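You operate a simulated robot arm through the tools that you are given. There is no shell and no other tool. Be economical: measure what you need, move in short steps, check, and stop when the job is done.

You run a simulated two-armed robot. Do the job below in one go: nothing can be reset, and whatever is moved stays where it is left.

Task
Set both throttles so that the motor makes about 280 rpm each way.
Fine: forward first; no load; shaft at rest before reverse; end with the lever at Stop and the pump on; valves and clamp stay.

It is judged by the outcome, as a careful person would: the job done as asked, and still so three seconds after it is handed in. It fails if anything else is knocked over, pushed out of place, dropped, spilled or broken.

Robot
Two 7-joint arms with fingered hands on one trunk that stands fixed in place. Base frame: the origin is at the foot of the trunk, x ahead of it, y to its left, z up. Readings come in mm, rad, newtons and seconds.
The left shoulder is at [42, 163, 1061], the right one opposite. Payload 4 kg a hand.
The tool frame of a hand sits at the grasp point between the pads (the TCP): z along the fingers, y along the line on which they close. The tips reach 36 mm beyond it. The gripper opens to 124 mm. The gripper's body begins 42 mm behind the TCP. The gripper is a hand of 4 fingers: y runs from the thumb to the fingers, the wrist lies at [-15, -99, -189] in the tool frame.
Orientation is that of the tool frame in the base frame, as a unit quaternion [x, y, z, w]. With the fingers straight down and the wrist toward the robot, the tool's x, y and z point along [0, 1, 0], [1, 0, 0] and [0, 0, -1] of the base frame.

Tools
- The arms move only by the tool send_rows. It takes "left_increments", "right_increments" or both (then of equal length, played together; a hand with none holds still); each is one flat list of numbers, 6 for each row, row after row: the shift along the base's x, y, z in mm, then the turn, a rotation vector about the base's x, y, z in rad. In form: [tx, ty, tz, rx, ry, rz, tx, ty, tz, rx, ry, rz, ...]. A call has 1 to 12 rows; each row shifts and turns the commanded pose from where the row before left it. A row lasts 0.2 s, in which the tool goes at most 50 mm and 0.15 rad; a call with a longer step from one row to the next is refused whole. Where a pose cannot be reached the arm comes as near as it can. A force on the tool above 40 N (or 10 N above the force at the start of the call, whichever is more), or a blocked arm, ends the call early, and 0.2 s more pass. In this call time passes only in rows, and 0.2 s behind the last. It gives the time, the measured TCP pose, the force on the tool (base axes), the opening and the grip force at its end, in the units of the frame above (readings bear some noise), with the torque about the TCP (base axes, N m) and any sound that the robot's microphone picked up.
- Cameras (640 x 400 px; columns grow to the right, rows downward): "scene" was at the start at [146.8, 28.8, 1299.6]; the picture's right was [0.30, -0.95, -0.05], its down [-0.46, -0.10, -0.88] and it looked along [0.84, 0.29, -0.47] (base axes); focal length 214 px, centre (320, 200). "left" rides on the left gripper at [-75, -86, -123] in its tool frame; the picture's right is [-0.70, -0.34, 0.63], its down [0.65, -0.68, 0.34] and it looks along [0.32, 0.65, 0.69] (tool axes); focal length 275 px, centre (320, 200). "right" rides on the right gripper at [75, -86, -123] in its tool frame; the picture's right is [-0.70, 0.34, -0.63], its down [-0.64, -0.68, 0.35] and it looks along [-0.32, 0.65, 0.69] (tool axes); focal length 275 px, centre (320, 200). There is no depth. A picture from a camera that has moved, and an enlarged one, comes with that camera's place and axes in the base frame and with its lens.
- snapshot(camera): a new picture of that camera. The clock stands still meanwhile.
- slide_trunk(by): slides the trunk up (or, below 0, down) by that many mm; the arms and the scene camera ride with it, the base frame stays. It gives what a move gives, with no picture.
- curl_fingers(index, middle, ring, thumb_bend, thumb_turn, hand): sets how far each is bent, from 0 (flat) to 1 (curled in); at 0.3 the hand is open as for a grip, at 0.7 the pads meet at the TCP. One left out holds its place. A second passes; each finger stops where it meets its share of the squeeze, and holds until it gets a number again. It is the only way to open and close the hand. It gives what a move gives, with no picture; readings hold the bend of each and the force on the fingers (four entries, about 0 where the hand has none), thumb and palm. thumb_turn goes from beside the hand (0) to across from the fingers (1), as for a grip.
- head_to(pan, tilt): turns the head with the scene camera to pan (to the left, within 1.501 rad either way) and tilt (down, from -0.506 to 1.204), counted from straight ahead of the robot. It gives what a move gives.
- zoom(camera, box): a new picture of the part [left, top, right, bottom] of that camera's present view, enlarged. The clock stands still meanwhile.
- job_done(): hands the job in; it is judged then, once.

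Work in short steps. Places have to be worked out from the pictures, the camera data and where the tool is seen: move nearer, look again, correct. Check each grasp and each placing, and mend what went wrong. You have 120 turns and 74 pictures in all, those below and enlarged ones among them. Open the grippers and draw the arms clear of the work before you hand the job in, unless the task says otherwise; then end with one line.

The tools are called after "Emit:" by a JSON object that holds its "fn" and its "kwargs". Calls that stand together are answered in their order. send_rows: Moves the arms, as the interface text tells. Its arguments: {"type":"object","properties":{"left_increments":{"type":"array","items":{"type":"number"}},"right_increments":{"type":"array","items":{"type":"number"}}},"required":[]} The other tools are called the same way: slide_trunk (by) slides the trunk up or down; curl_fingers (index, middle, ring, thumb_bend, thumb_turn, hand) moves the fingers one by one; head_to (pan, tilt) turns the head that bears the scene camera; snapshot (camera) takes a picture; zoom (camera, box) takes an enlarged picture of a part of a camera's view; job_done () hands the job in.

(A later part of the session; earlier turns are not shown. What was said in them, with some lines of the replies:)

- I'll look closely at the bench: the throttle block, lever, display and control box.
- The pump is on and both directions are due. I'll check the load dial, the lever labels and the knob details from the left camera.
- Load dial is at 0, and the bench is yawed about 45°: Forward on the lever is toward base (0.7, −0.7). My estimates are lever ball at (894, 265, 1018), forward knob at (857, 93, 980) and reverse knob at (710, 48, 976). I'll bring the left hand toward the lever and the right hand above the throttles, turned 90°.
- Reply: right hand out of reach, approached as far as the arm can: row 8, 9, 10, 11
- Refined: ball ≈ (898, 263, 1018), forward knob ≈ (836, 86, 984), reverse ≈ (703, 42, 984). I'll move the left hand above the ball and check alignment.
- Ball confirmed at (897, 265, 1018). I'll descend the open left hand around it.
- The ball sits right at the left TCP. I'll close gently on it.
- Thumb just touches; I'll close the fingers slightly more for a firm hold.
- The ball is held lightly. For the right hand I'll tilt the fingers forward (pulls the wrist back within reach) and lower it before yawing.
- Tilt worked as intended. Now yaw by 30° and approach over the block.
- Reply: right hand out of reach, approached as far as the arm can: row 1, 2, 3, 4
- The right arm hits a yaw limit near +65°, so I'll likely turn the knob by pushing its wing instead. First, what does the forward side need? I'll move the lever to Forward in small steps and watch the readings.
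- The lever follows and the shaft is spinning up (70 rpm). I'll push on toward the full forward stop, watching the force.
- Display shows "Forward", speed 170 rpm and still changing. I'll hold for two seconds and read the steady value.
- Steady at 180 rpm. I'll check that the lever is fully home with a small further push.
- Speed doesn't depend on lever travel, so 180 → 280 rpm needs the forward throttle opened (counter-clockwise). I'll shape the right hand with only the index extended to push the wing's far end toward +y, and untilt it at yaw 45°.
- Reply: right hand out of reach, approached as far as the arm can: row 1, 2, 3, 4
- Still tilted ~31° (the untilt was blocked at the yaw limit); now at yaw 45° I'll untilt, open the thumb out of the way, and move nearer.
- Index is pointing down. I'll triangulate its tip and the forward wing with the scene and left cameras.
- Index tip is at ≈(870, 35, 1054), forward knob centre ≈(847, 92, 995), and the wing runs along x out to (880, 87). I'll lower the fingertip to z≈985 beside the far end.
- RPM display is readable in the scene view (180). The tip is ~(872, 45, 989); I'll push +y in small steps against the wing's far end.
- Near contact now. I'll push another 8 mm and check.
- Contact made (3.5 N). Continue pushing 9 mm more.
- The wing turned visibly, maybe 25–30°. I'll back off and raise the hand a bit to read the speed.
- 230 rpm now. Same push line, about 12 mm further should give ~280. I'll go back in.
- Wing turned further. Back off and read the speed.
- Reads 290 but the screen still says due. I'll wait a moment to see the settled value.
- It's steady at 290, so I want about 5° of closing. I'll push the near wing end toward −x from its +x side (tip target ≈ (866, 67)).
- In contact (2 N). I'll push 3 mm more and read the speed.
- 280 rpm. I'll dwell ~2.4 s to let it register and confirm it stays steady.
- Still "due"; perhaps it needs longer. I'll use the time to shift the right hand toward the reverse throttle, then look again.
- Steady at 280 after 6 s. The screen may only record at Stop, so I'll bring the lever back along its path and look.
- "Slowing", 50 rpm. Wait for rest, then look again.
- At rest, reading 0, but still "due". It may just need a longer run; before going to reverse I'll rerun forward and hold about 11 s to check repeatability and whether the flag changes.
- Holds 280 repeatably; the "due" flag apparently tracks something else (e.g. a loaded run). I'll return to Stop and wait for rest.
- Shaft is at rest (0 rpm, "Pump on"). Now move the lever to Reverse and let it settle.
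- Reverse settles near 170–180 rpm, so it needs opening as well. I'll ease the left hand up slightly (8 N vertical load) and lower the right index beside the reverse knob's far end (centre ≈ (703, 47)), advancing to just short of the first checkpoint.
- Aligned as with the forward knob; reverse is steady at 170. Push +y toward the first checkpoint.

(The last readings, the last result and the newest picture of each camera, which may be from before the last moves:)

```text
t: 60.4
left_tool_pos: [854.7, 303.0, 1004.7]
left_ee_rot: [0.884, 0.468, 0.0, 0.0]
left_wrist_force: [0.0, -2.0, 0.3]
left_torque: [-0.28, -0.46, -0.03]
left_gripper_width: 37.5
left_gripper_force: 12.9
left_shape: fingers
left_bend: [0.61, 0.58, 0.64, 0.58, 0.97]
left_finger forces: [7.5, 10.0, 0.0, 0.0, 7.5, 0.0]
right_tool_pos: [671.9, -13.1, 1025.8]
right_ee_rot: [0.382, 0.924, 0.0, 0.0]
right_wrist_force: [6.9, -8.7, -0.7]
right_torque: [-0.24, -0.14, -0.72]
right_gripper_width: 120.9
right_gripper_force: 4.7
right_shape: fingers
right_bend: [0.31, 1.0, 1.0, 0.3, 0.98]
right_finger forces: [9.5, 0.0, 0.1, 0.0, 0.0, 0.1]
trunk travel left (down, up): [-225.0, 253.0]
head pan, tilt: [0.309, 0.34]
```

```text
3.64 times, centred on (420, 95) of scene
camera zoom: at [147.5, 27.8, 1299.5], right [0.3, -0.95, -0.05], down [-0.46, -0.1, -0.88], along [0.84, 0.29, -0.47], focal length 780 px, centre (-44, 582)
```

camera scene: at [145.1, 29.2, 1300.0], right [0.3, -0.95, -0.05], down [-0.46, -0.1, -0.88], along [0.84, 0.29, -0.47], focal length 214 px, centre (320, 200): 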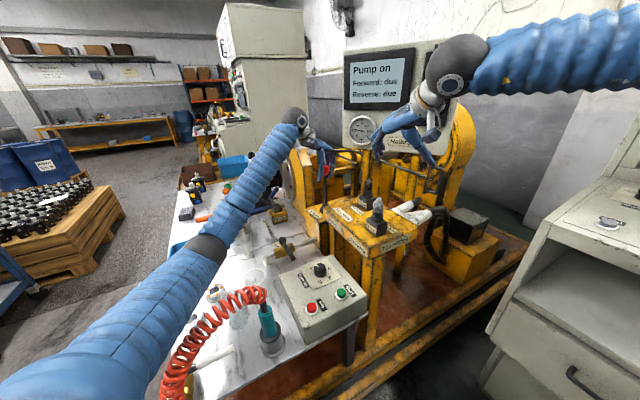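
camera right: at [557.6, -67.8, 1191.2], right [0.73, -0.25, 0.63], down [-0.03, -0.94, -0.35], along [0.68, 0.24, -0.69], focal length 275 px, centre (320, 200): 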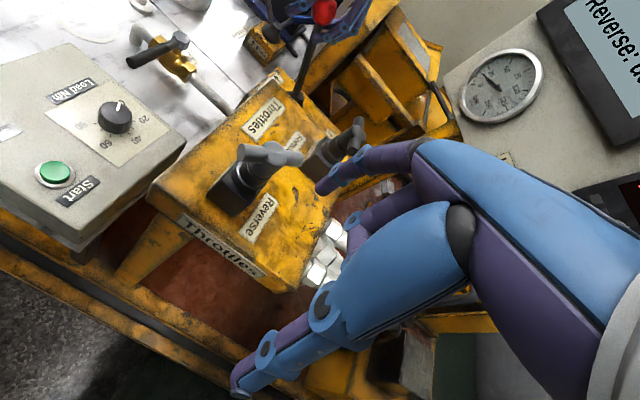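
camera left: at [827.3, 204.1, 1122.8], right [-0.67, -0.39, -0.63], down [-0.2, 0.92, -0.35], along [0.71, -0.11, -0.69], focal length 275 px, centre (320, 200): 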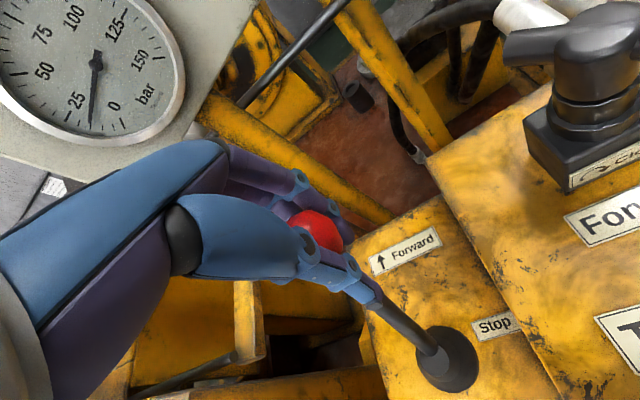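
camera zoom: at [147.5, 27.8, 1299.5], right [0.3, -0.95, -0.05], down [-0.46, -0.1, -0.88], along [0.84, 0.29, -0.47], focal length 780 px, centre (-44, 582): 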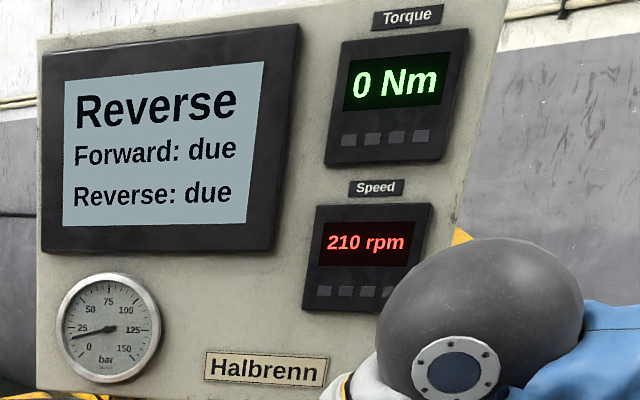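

210 rpm and readable while pushing. Push 11 mm more.

Emit:
{"fn": "send_rows", "kwargs": {"right_increments": [0, 3, 0, 0, 0, 0, 0, 3, 0, 0, 0, 0, 0, 3, 0, 0, 0, 0, 0, 2, 0, 0, 0, 0, 0, 0, 0, 0, 0, 0, 0, 0, 0, 0, 0, 0, 0, 0, 0, 0, 0, 0]}}

Emit:
{"fn": "zoom", "kwargs": {"camera": "scene", "box": [360, 40, 480, 150]}}

```text
t: 62.0
left_tool_pos: [854.4, 304.4, 1002.9]
left_ee_rot: [0.884, 0.467, -0.001, 0.0]
left_wrist_force: [-0.1, -4.7, -0.5]
left_torque: [-0.33, -0.45, -0.03]
left_gripper_width: 37.6
left_gripper_force: 13.3
left_shape: fingers
left_bend: [0.61, 0.58, 0.64, 0.58, 0.97]
left_finger forces: [8.2, 9.0, 0.0, 0.0, 8.5, 0.1]
right_tool_pos: [671.4, -1.9, 1025.3]
right_ee_rot: [0.383, 0.924, 0.001, 0.001]
right_wrist_force: [3.7, 0.2, -0.3]
right_torque: [-0.07, -0.08, -0.27]
right_gripper_width: 126.5
right_gripper_force: 1.5
right_shape: fingers
right_bend: [0.28, 1.0, 1.0, 0.3, 0.98]
right_finger forces: [4.1, 0.0, 0.0, 0.0, 0.0, 0.0]
trunk travel left (down, up): [-225.0, 253.0]
head pan, tilt: [0.309, 0.34]
```

```text
3.64 times, centred on (420, 95) of scene
camera zoom: at [147.2, 28.4, 1299.5], right [0.3, -0.95, -0.05], down [-0.46, -0.1, -0.88], along [0.84, 0.29, -0.47], focal length 780 px, centre (-44, 582)
```

zoom: 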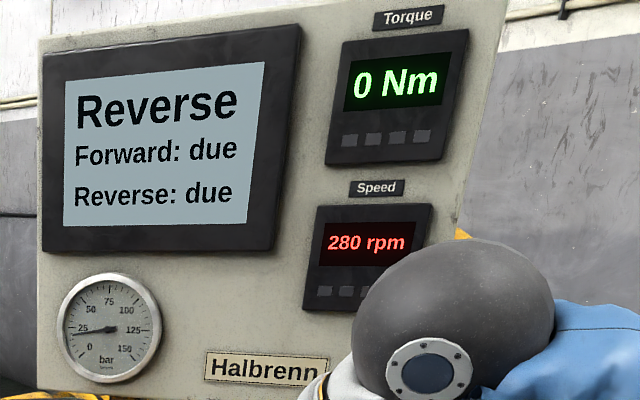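

280 rpm. Back the finger off and confirm that it stays.

Emit:
{"fn": "send_rows", "kwargs": {"right_increments": [5, -6, 0, 0, 0, 0, 2, -14, 0, 0, 0, 0, 0, -20, 5, 0, 0, 0, 0, -20, 10, 0, 0, 0, 0, 0, 10, 0, 0, 0, 0, 0, 10, 0, 0, 0, 0, 0, 0, 0, 0, 0, 0, 0, 0, 0, 0, 0, 0, 0, 0, 0, 0, 0, 0, 0, 0, 0, 0, 0]}}

Emit:
{"fn": "zoom", "kwargs": {"camera": "scene", "box": [320, 40, 480, 240]}}

```text
t: 64.2
left_tool_pos: [853.6, 304.7, 1002.7]
left_ee_rot: [0.884, 0.468, -0.001, 0.0]
left_wrist_force: [-1.0, -3.4, -0.7]
left_torque: [-0.26, -0.39, -0.02]
left_gripper_width: 37.6
left_gripper_force: 12.2
left_shape: fingers
left_bend: [0.61, 0.58, 0.64, 0.58, 0.97]
left_finger forces: [7.8, 9.5, 0.1, 0.1, 7.6, 0.1]
right_tool_pos: [678.9, -62.7, 1059.7]
right_ee_rot: [0.383, 0.924, 0.001, 0.0]
right_wrist_force: [-0.8, -0.1, -0.1]
right_torque: [0.01, 0.0, 0.01]
right_gripper_width: 123.4
right_gripper_force: 0.1
right_shape: fingers
right_bend: [0.3, 1.0, 1.0, 0.3, 0.98]
right_finger forces: [0.0, 0.0, 0.1, 0.1, 0.1, 0.0]
trunk travel left (down, up): [-225.0, 253.0]
head pan, tilt: [0.309, 0.34]
```

```text
2.00 times, centred on (400, 140) of scene
camera zoom: at [147.0, 28.4, 1299.6], right [0.3, -0.95, -0.05], down [-0.46, -0.1, -0.88], along [0.84, 0.29, -0.47], focal length 429 px, centre (160, 320)
```

zoom: 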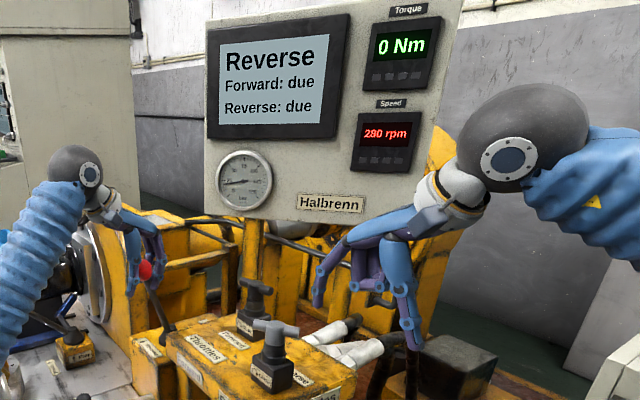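

Let me enlarge the readout after another couple of seconds to be certain.

Emit:
{"fn": "send_rows", "kwargs": {"right_increments": [0, 0, 0, 0, 0, 0, 0, 0, 0, 0, 0, 0, 0, 0, 0, 0, 0, 0, 0, 0, 0, 0, 0, 0, 0, 0, 0, 0, 0, 0, 0, 0, 0, 0, 0, 0, 0, 0, 0, 0, 0, 0, 0, 0, 0, 0, 0, 0]}}

Emit:
{"fn": "zoom", "kwargs": {"camera": "scene", "box": [390, 80, 450, 120]}}

```text
t: 66.0
left_tool_pos: [853.8, 304.0, 1003.9]
left_ee_rot: [0.884, 0.468, -0.001, 0.0]
left_wrist_force: [1.1, -2.9, -0.6]
left_torque: [-0.23, -0.42, -0.03]
left_gripper_width: 37.4
left_gripper_force: 12.7
left_shape: fingers
left_bend: [0.61, 0.58, 0.64, 0.58, 0.97]
left_finger forces: [7.8, 9.8, 0.0, 0.0, 7.4, 0.0]
right_tool_pos: [678.5, -62.5, 1059.4]
right_ee_rot: [0.382, 0.924, 0.0, -0.001]
right_wrist_force: [-0.5, -0.3, -0.4]
right_torque: [-0.02, -0.01, -0.05]
right_gripper_width: 123.4
right_gripper_force: 0.0
right_shape: fingers
right_bend: [0.3, 1.0, 1.0, 0.3, 0.98]
right_finger forces: [0.1, 0.1, 0.0, 0.0, 0.0, 0.1]
trunk travel left (down, up): [-225.0, 253.0]
head pan, tilt: [0.309, 0.34]
```

```text
10.00 times, centred on (420, 100) of scene
camera zoom: at [147.0, 28.4, 1299.6], right [0.3, -0.95, -0.05], down [-0.46, -0.1, -0.88], along [0.84, 0.29, -0.47], focal length 2145 px, centre (-680, 1200)
```

zoom: 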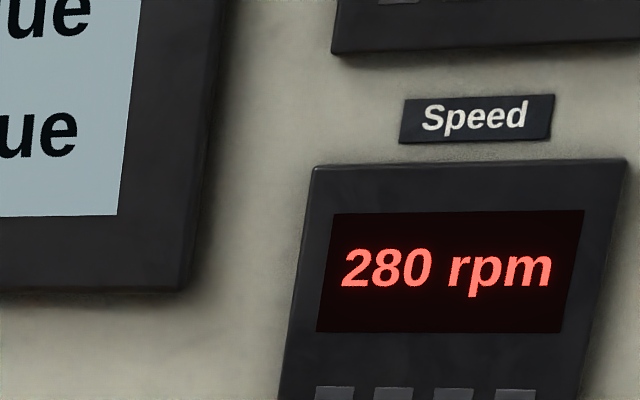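

280 confirmed in reverse. Now lever back to Stop.

Emit:
{"fn": "send_rows", "kwargs": {"left_increments": [8.5, -8, 4, 0, 0, 0, 8.5, -8, 3, 0, 0, 0, 8.5, -8, 2, 0, 0, 0, 8.5, -8.5, 1, 0, 0, 0, 8, -8.5, 1, 0, 0, 0, 0, 0, 0, 0, 0, 0, 0, 0, 0, 0, 0, 0, 0, 0, 0, 0, 0, 0, 0, 0, 0, 0, 0, 0, 0, 0, 0, 0, 0, 0, 0, 0, 0, 0, 0, 0]}}

Emit:
{"fn": "zoom", "kwargs": {"camera": "scene", "box": [260, 40, 480, 240]}}

Emit:
{"fn": "snapshot", "kwargs": {"camera": "left"}}

```text
t: 68.4
left_tool_pos: [895.9, 263.2, 1015.2]
left_ee_rot: [0.884, 0.468, 0.0, 0.001]
left_wrist_force: [-1.5, 0.2, 0.9]
left_torque: [0.0, -0.06, -0.02]
left_gripper_width: 29.4
left_gripper_force: 3.7
left_shape: fingers
left_bend: [0.64, 0.63, 0.64, 0.59, 0.97]
left_finger forces: [0.6, 2.5, 0.0, 0.0, 4.3, 0.1]
right_tool_pos: [678.1, -61.4, 1059.4]
right_ee_rot: [0.383, 0.924, 0.0, -0.001]
right_wrist_force: [-0.2, -0.1, 0.1]
right_torque: [-0.02, 0.02, 0.0]
right_gripper_width: 123.3
right_gripper_force: 0.1
right_shape: fingers
right_bend: [0.3, 1.0, 1.0, 0.3, 0.98]
right_finger forces: [0.0, 0.0, 0.0, 0.0, 0.1, 0.0]
trunk travel left (down, up): [-225.0, 253.0]
head pan, tilt: [0.309, 0.34]
```

```text
2.00 times, centred on (370, 140) of scene
camera zoom: at [146.8, 28.7, 1299.6], right [0.3, -0.95, -0.05], down [-0.46, -0.1, -0.88], along [0.84, 0.29, -0.47], focal length 429 px, centre (220, 320)
```

zoom: 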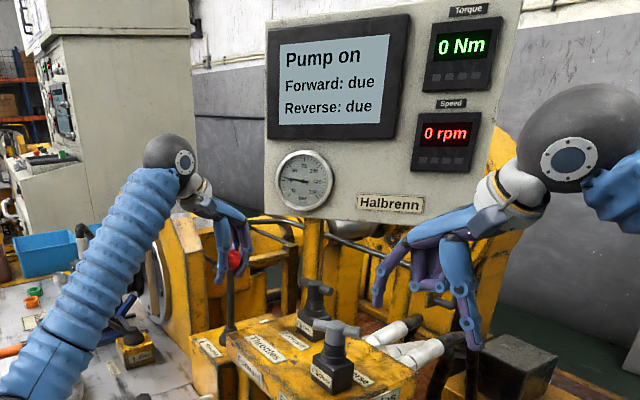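

```text
12 pictures are left
camera left: at [782.4, 249.8, 1136.5], right [-0.67, -0.39, -0.63], down [-0.2, 0.92, -0.35], along [0.71, -0.11, -0.69], focal length 275 px, centre (320, 200)
```

left: 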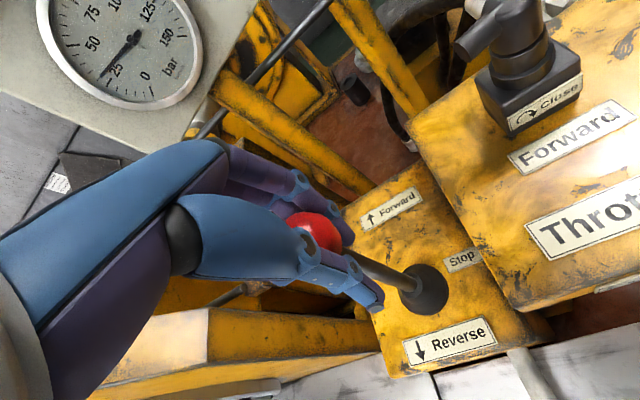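

Lever is at Stop, shaft at 0, pump on. Release the ball and withdraw both hands straight up.

Emit:
{"fn": "curl_fingers", "kwargs": {"hand": "left", "index": 0.3, "middle": 0.3, "ring": 0.3, "thumb_bend": 0.3}}

Emit:
{"fn": "snapshot", "kwargs": {"camera": "left"}}

```text
t: 69.4
left_tool_pos: [895.9, 262.2, 1013.9]
left_ee_rot: [0.884, 0.467, -0.001, 0.0]
left_wrist_force: [-0.6, 0.1, 0.9]
left_torque: [0.0, 0.01, 0.02]
left_gripper_width: 123.1
left_gripper_force: 0.0
left_shape: fingers
left_bend: [0.3, 0.3, 0.3, 0.3, 0.97]
left_finger forces: [0.0, 0.0, 0.0, 0.1, 0.0, 0.0]
right_tool_pos: [678.5, -61.4, 1060.9]
right_ee_rot: [0.383, 0.924, 0.001, -0.001]
right_wrist_force: [0.2, 0.5, 0.0]
right_torque: [-0.02, -0.01, 0.0]
right_gripper_width: 123.0
right_gripper_force: 0.1
right_shape: fingers
right_bend: [0.3, 1.0, 1.0, 0.3, 0.98]
right_finger forces: [0.0, 0.0, 0.0, 0.0, 0.0, 0.0]
trunk travel left (down, up): [-225.0, 253.0]
head pan, tilt: [0.309, 0.34]
```

```text
11 pictures are left
camera left: at [782.5, 249.8, 1136.4], right [-0.67, -0.39, -0.63], down [-0.2, 0.92, -0.35], along [0.71, -0.11, -0.69], focal length 275 px, centre (320, 200)
```

left: 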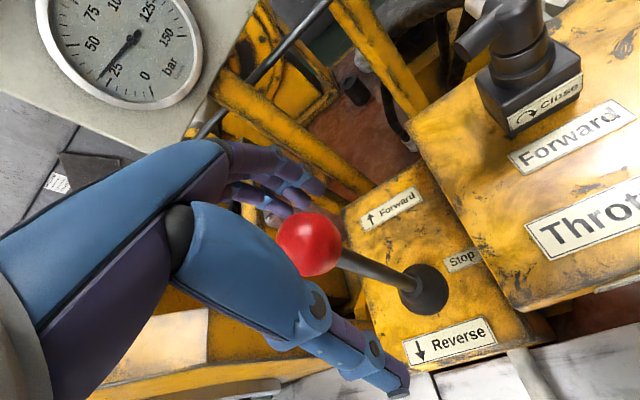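

Ball is free and in its original position. Raise and retract both arms.

Emit:
{"fn": "send_rows", "kwargs": {"left_increments": [0, 0, 30, 0, 0, 0, 0, 0, 30, 0, 0, 0, 0, 0, 30, 0, 0, 0, 0, 0, 30, 0, 0, 0, -20, 15, 20, 0, 0, 0, -30, 20, 20, 0, 0, 0, -30, 20, 10, 0, 0, 0, -30, 20, 10, 0, 0, 0, -30, 20, 10, 0, 0, 0], "right_increments": [0, -10, 20, 0, 0, 0, 0, -15, 25, 0, 0, 0, 0, -15, 25, 0, 0, 0, 0, -15, 25, 0, 0, 0, 0, -15, 20, 0, 0, -0.1, 0, -15, 20, 0, 0, -0.1, 0, -15, 20, 0, 0, -0.1, 0, -15, 20, 0, 0, -0.1, 0, 0, 10, 0, 0, -0.1]}}

Emit:
{"fn": "curl_fingers", "kwargs": {"hand": "right", "index": 0.3, "middle": 0.3, "ring": 0.3, "thumb_bend": 0.3}}

Emit:
{"fn": "snapshot", "kwargs": {"camera": "scene"}}

Emit:
{"fn": "zoom", "kwargs": {"camera": "scene", "box": [260, 40, 480, 240]}}

```text
t: 71.4
left_tool_pos: [755.1, 358.8, 1203.7]
left_ee_rot: [0.884, 0.467, -0.001, 0.0]
left_wrist_force: [-0.1, -0.2, 0.6]
left_torque: [0.02, -0.03, 0.02]
left_gripper_width: 123.1
left_gripper_force: 0.1
left_shape: fingers
left_bend: [0.3, 0.3, 0.3, 0.3, 0.97]
left_finger forces: [0.1, 0.0, 0.1, 0.0, 0.1, 0.1]
right_tool_pos: [675.9, -177.7, 1246.0]
right_ee_rot: [0.6, 0.8, 0.0, 0.0]
right_wrist_force: [-0.2, 0.4, 0.4]
right_torque: [-0.02, 0.01, -0.02]
right_gripper_width: 123.1
right_gripper_force: 0.0
right_shape: fingers
right_bend: [0.3, 1.0, 1.0, 0.3, 0.98]
right_finger forces: [0.1, 0.0, 0.0, 0.0, 0.1, 0.1]
trunk travel left (down, up): [-225.0, 253.0]
head pan, tilt: [0.309, 0.34]
```

```text
t: 72.4
left_tool_pos: [755.2, 358.6, 1204.0]
left_ee_rot: [0.884, 0.467, -0.002, 0.0]
left_wrist_force: [-0.3, 0.4, -0.3]
left_torque: [0.01, -0.02, 0.02]
left_gripper_width: 123.3
left_gripper_force: 0.0
left_shape: fingers
left_bend: [0.3, 0.3, 0.3, 0.3, 0.97]
left_finger forces: [0.1, 0.0, 0.1, 0.0, 0.0, 0.0]
right_tool_pos: [678.8, -177.0, 1245.0]
right_ee_rot: [0.599, 0.801, 0.001, -0.002]
right_wrist_force: [0.1, -0.7, 0.9]
right_torque: [-0.03, -0.01, -0.04]
right_gripper_width: 123.2
right_gripper_force: 0.0
right_shape: fingers
right_bend: [0.3, 0.3, 0.3, 0.3, 0.98]
right_finger forces: [0.0, 0.0, 0.0, 0.1, 0.0, 0.0]
trunk travel left (down, up): [-225.0, 253.0]
head pan, tilt: [0.309, 0.34]
```

```text
10 pictures are left
camera scene: at [147.0, 28.6, 1299.6], right [0.3, -0.95, -0.05], down [-0.46, -0.1, -0.88], along [0.84, 0.29, -0.47], focal length 214 px, centre (320, 200)
```

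scene: 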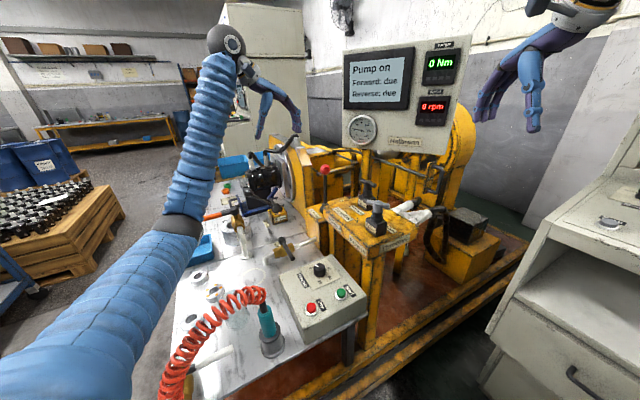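

```text
2.00 times, centred on (370, 140) of scene
camera zoom: at [147.0, 28.6, 1299.6], right [0.3, -0.95, -0.05], down [-0.46, -0.1, -0.88], along [0.84, 0.29, -0.47], focal length 429 px, centre (220, 320)
```

zoom: 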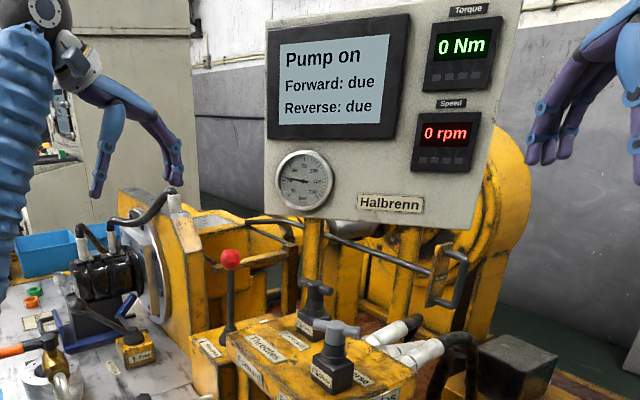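

Both directions were set to 280 rpm. The lever is at Stop, the shaft is at rest, the pump is on and the arms are clear, so I'm handing in.

Emit:
{"fn": "job_done", "kwargs": {}}

```text
The job is handed in.
```

Both throttles are set: the motor read a steady 280 rpm forward, then 280 rpm in reverse, with no load and the shaft at rest in between. I ended with the lever at Stop and the pump on, and left the valves and clamp untouched. The screen still shows "Forward: due" and "Reverse: due"; I didn't find out what clears them.
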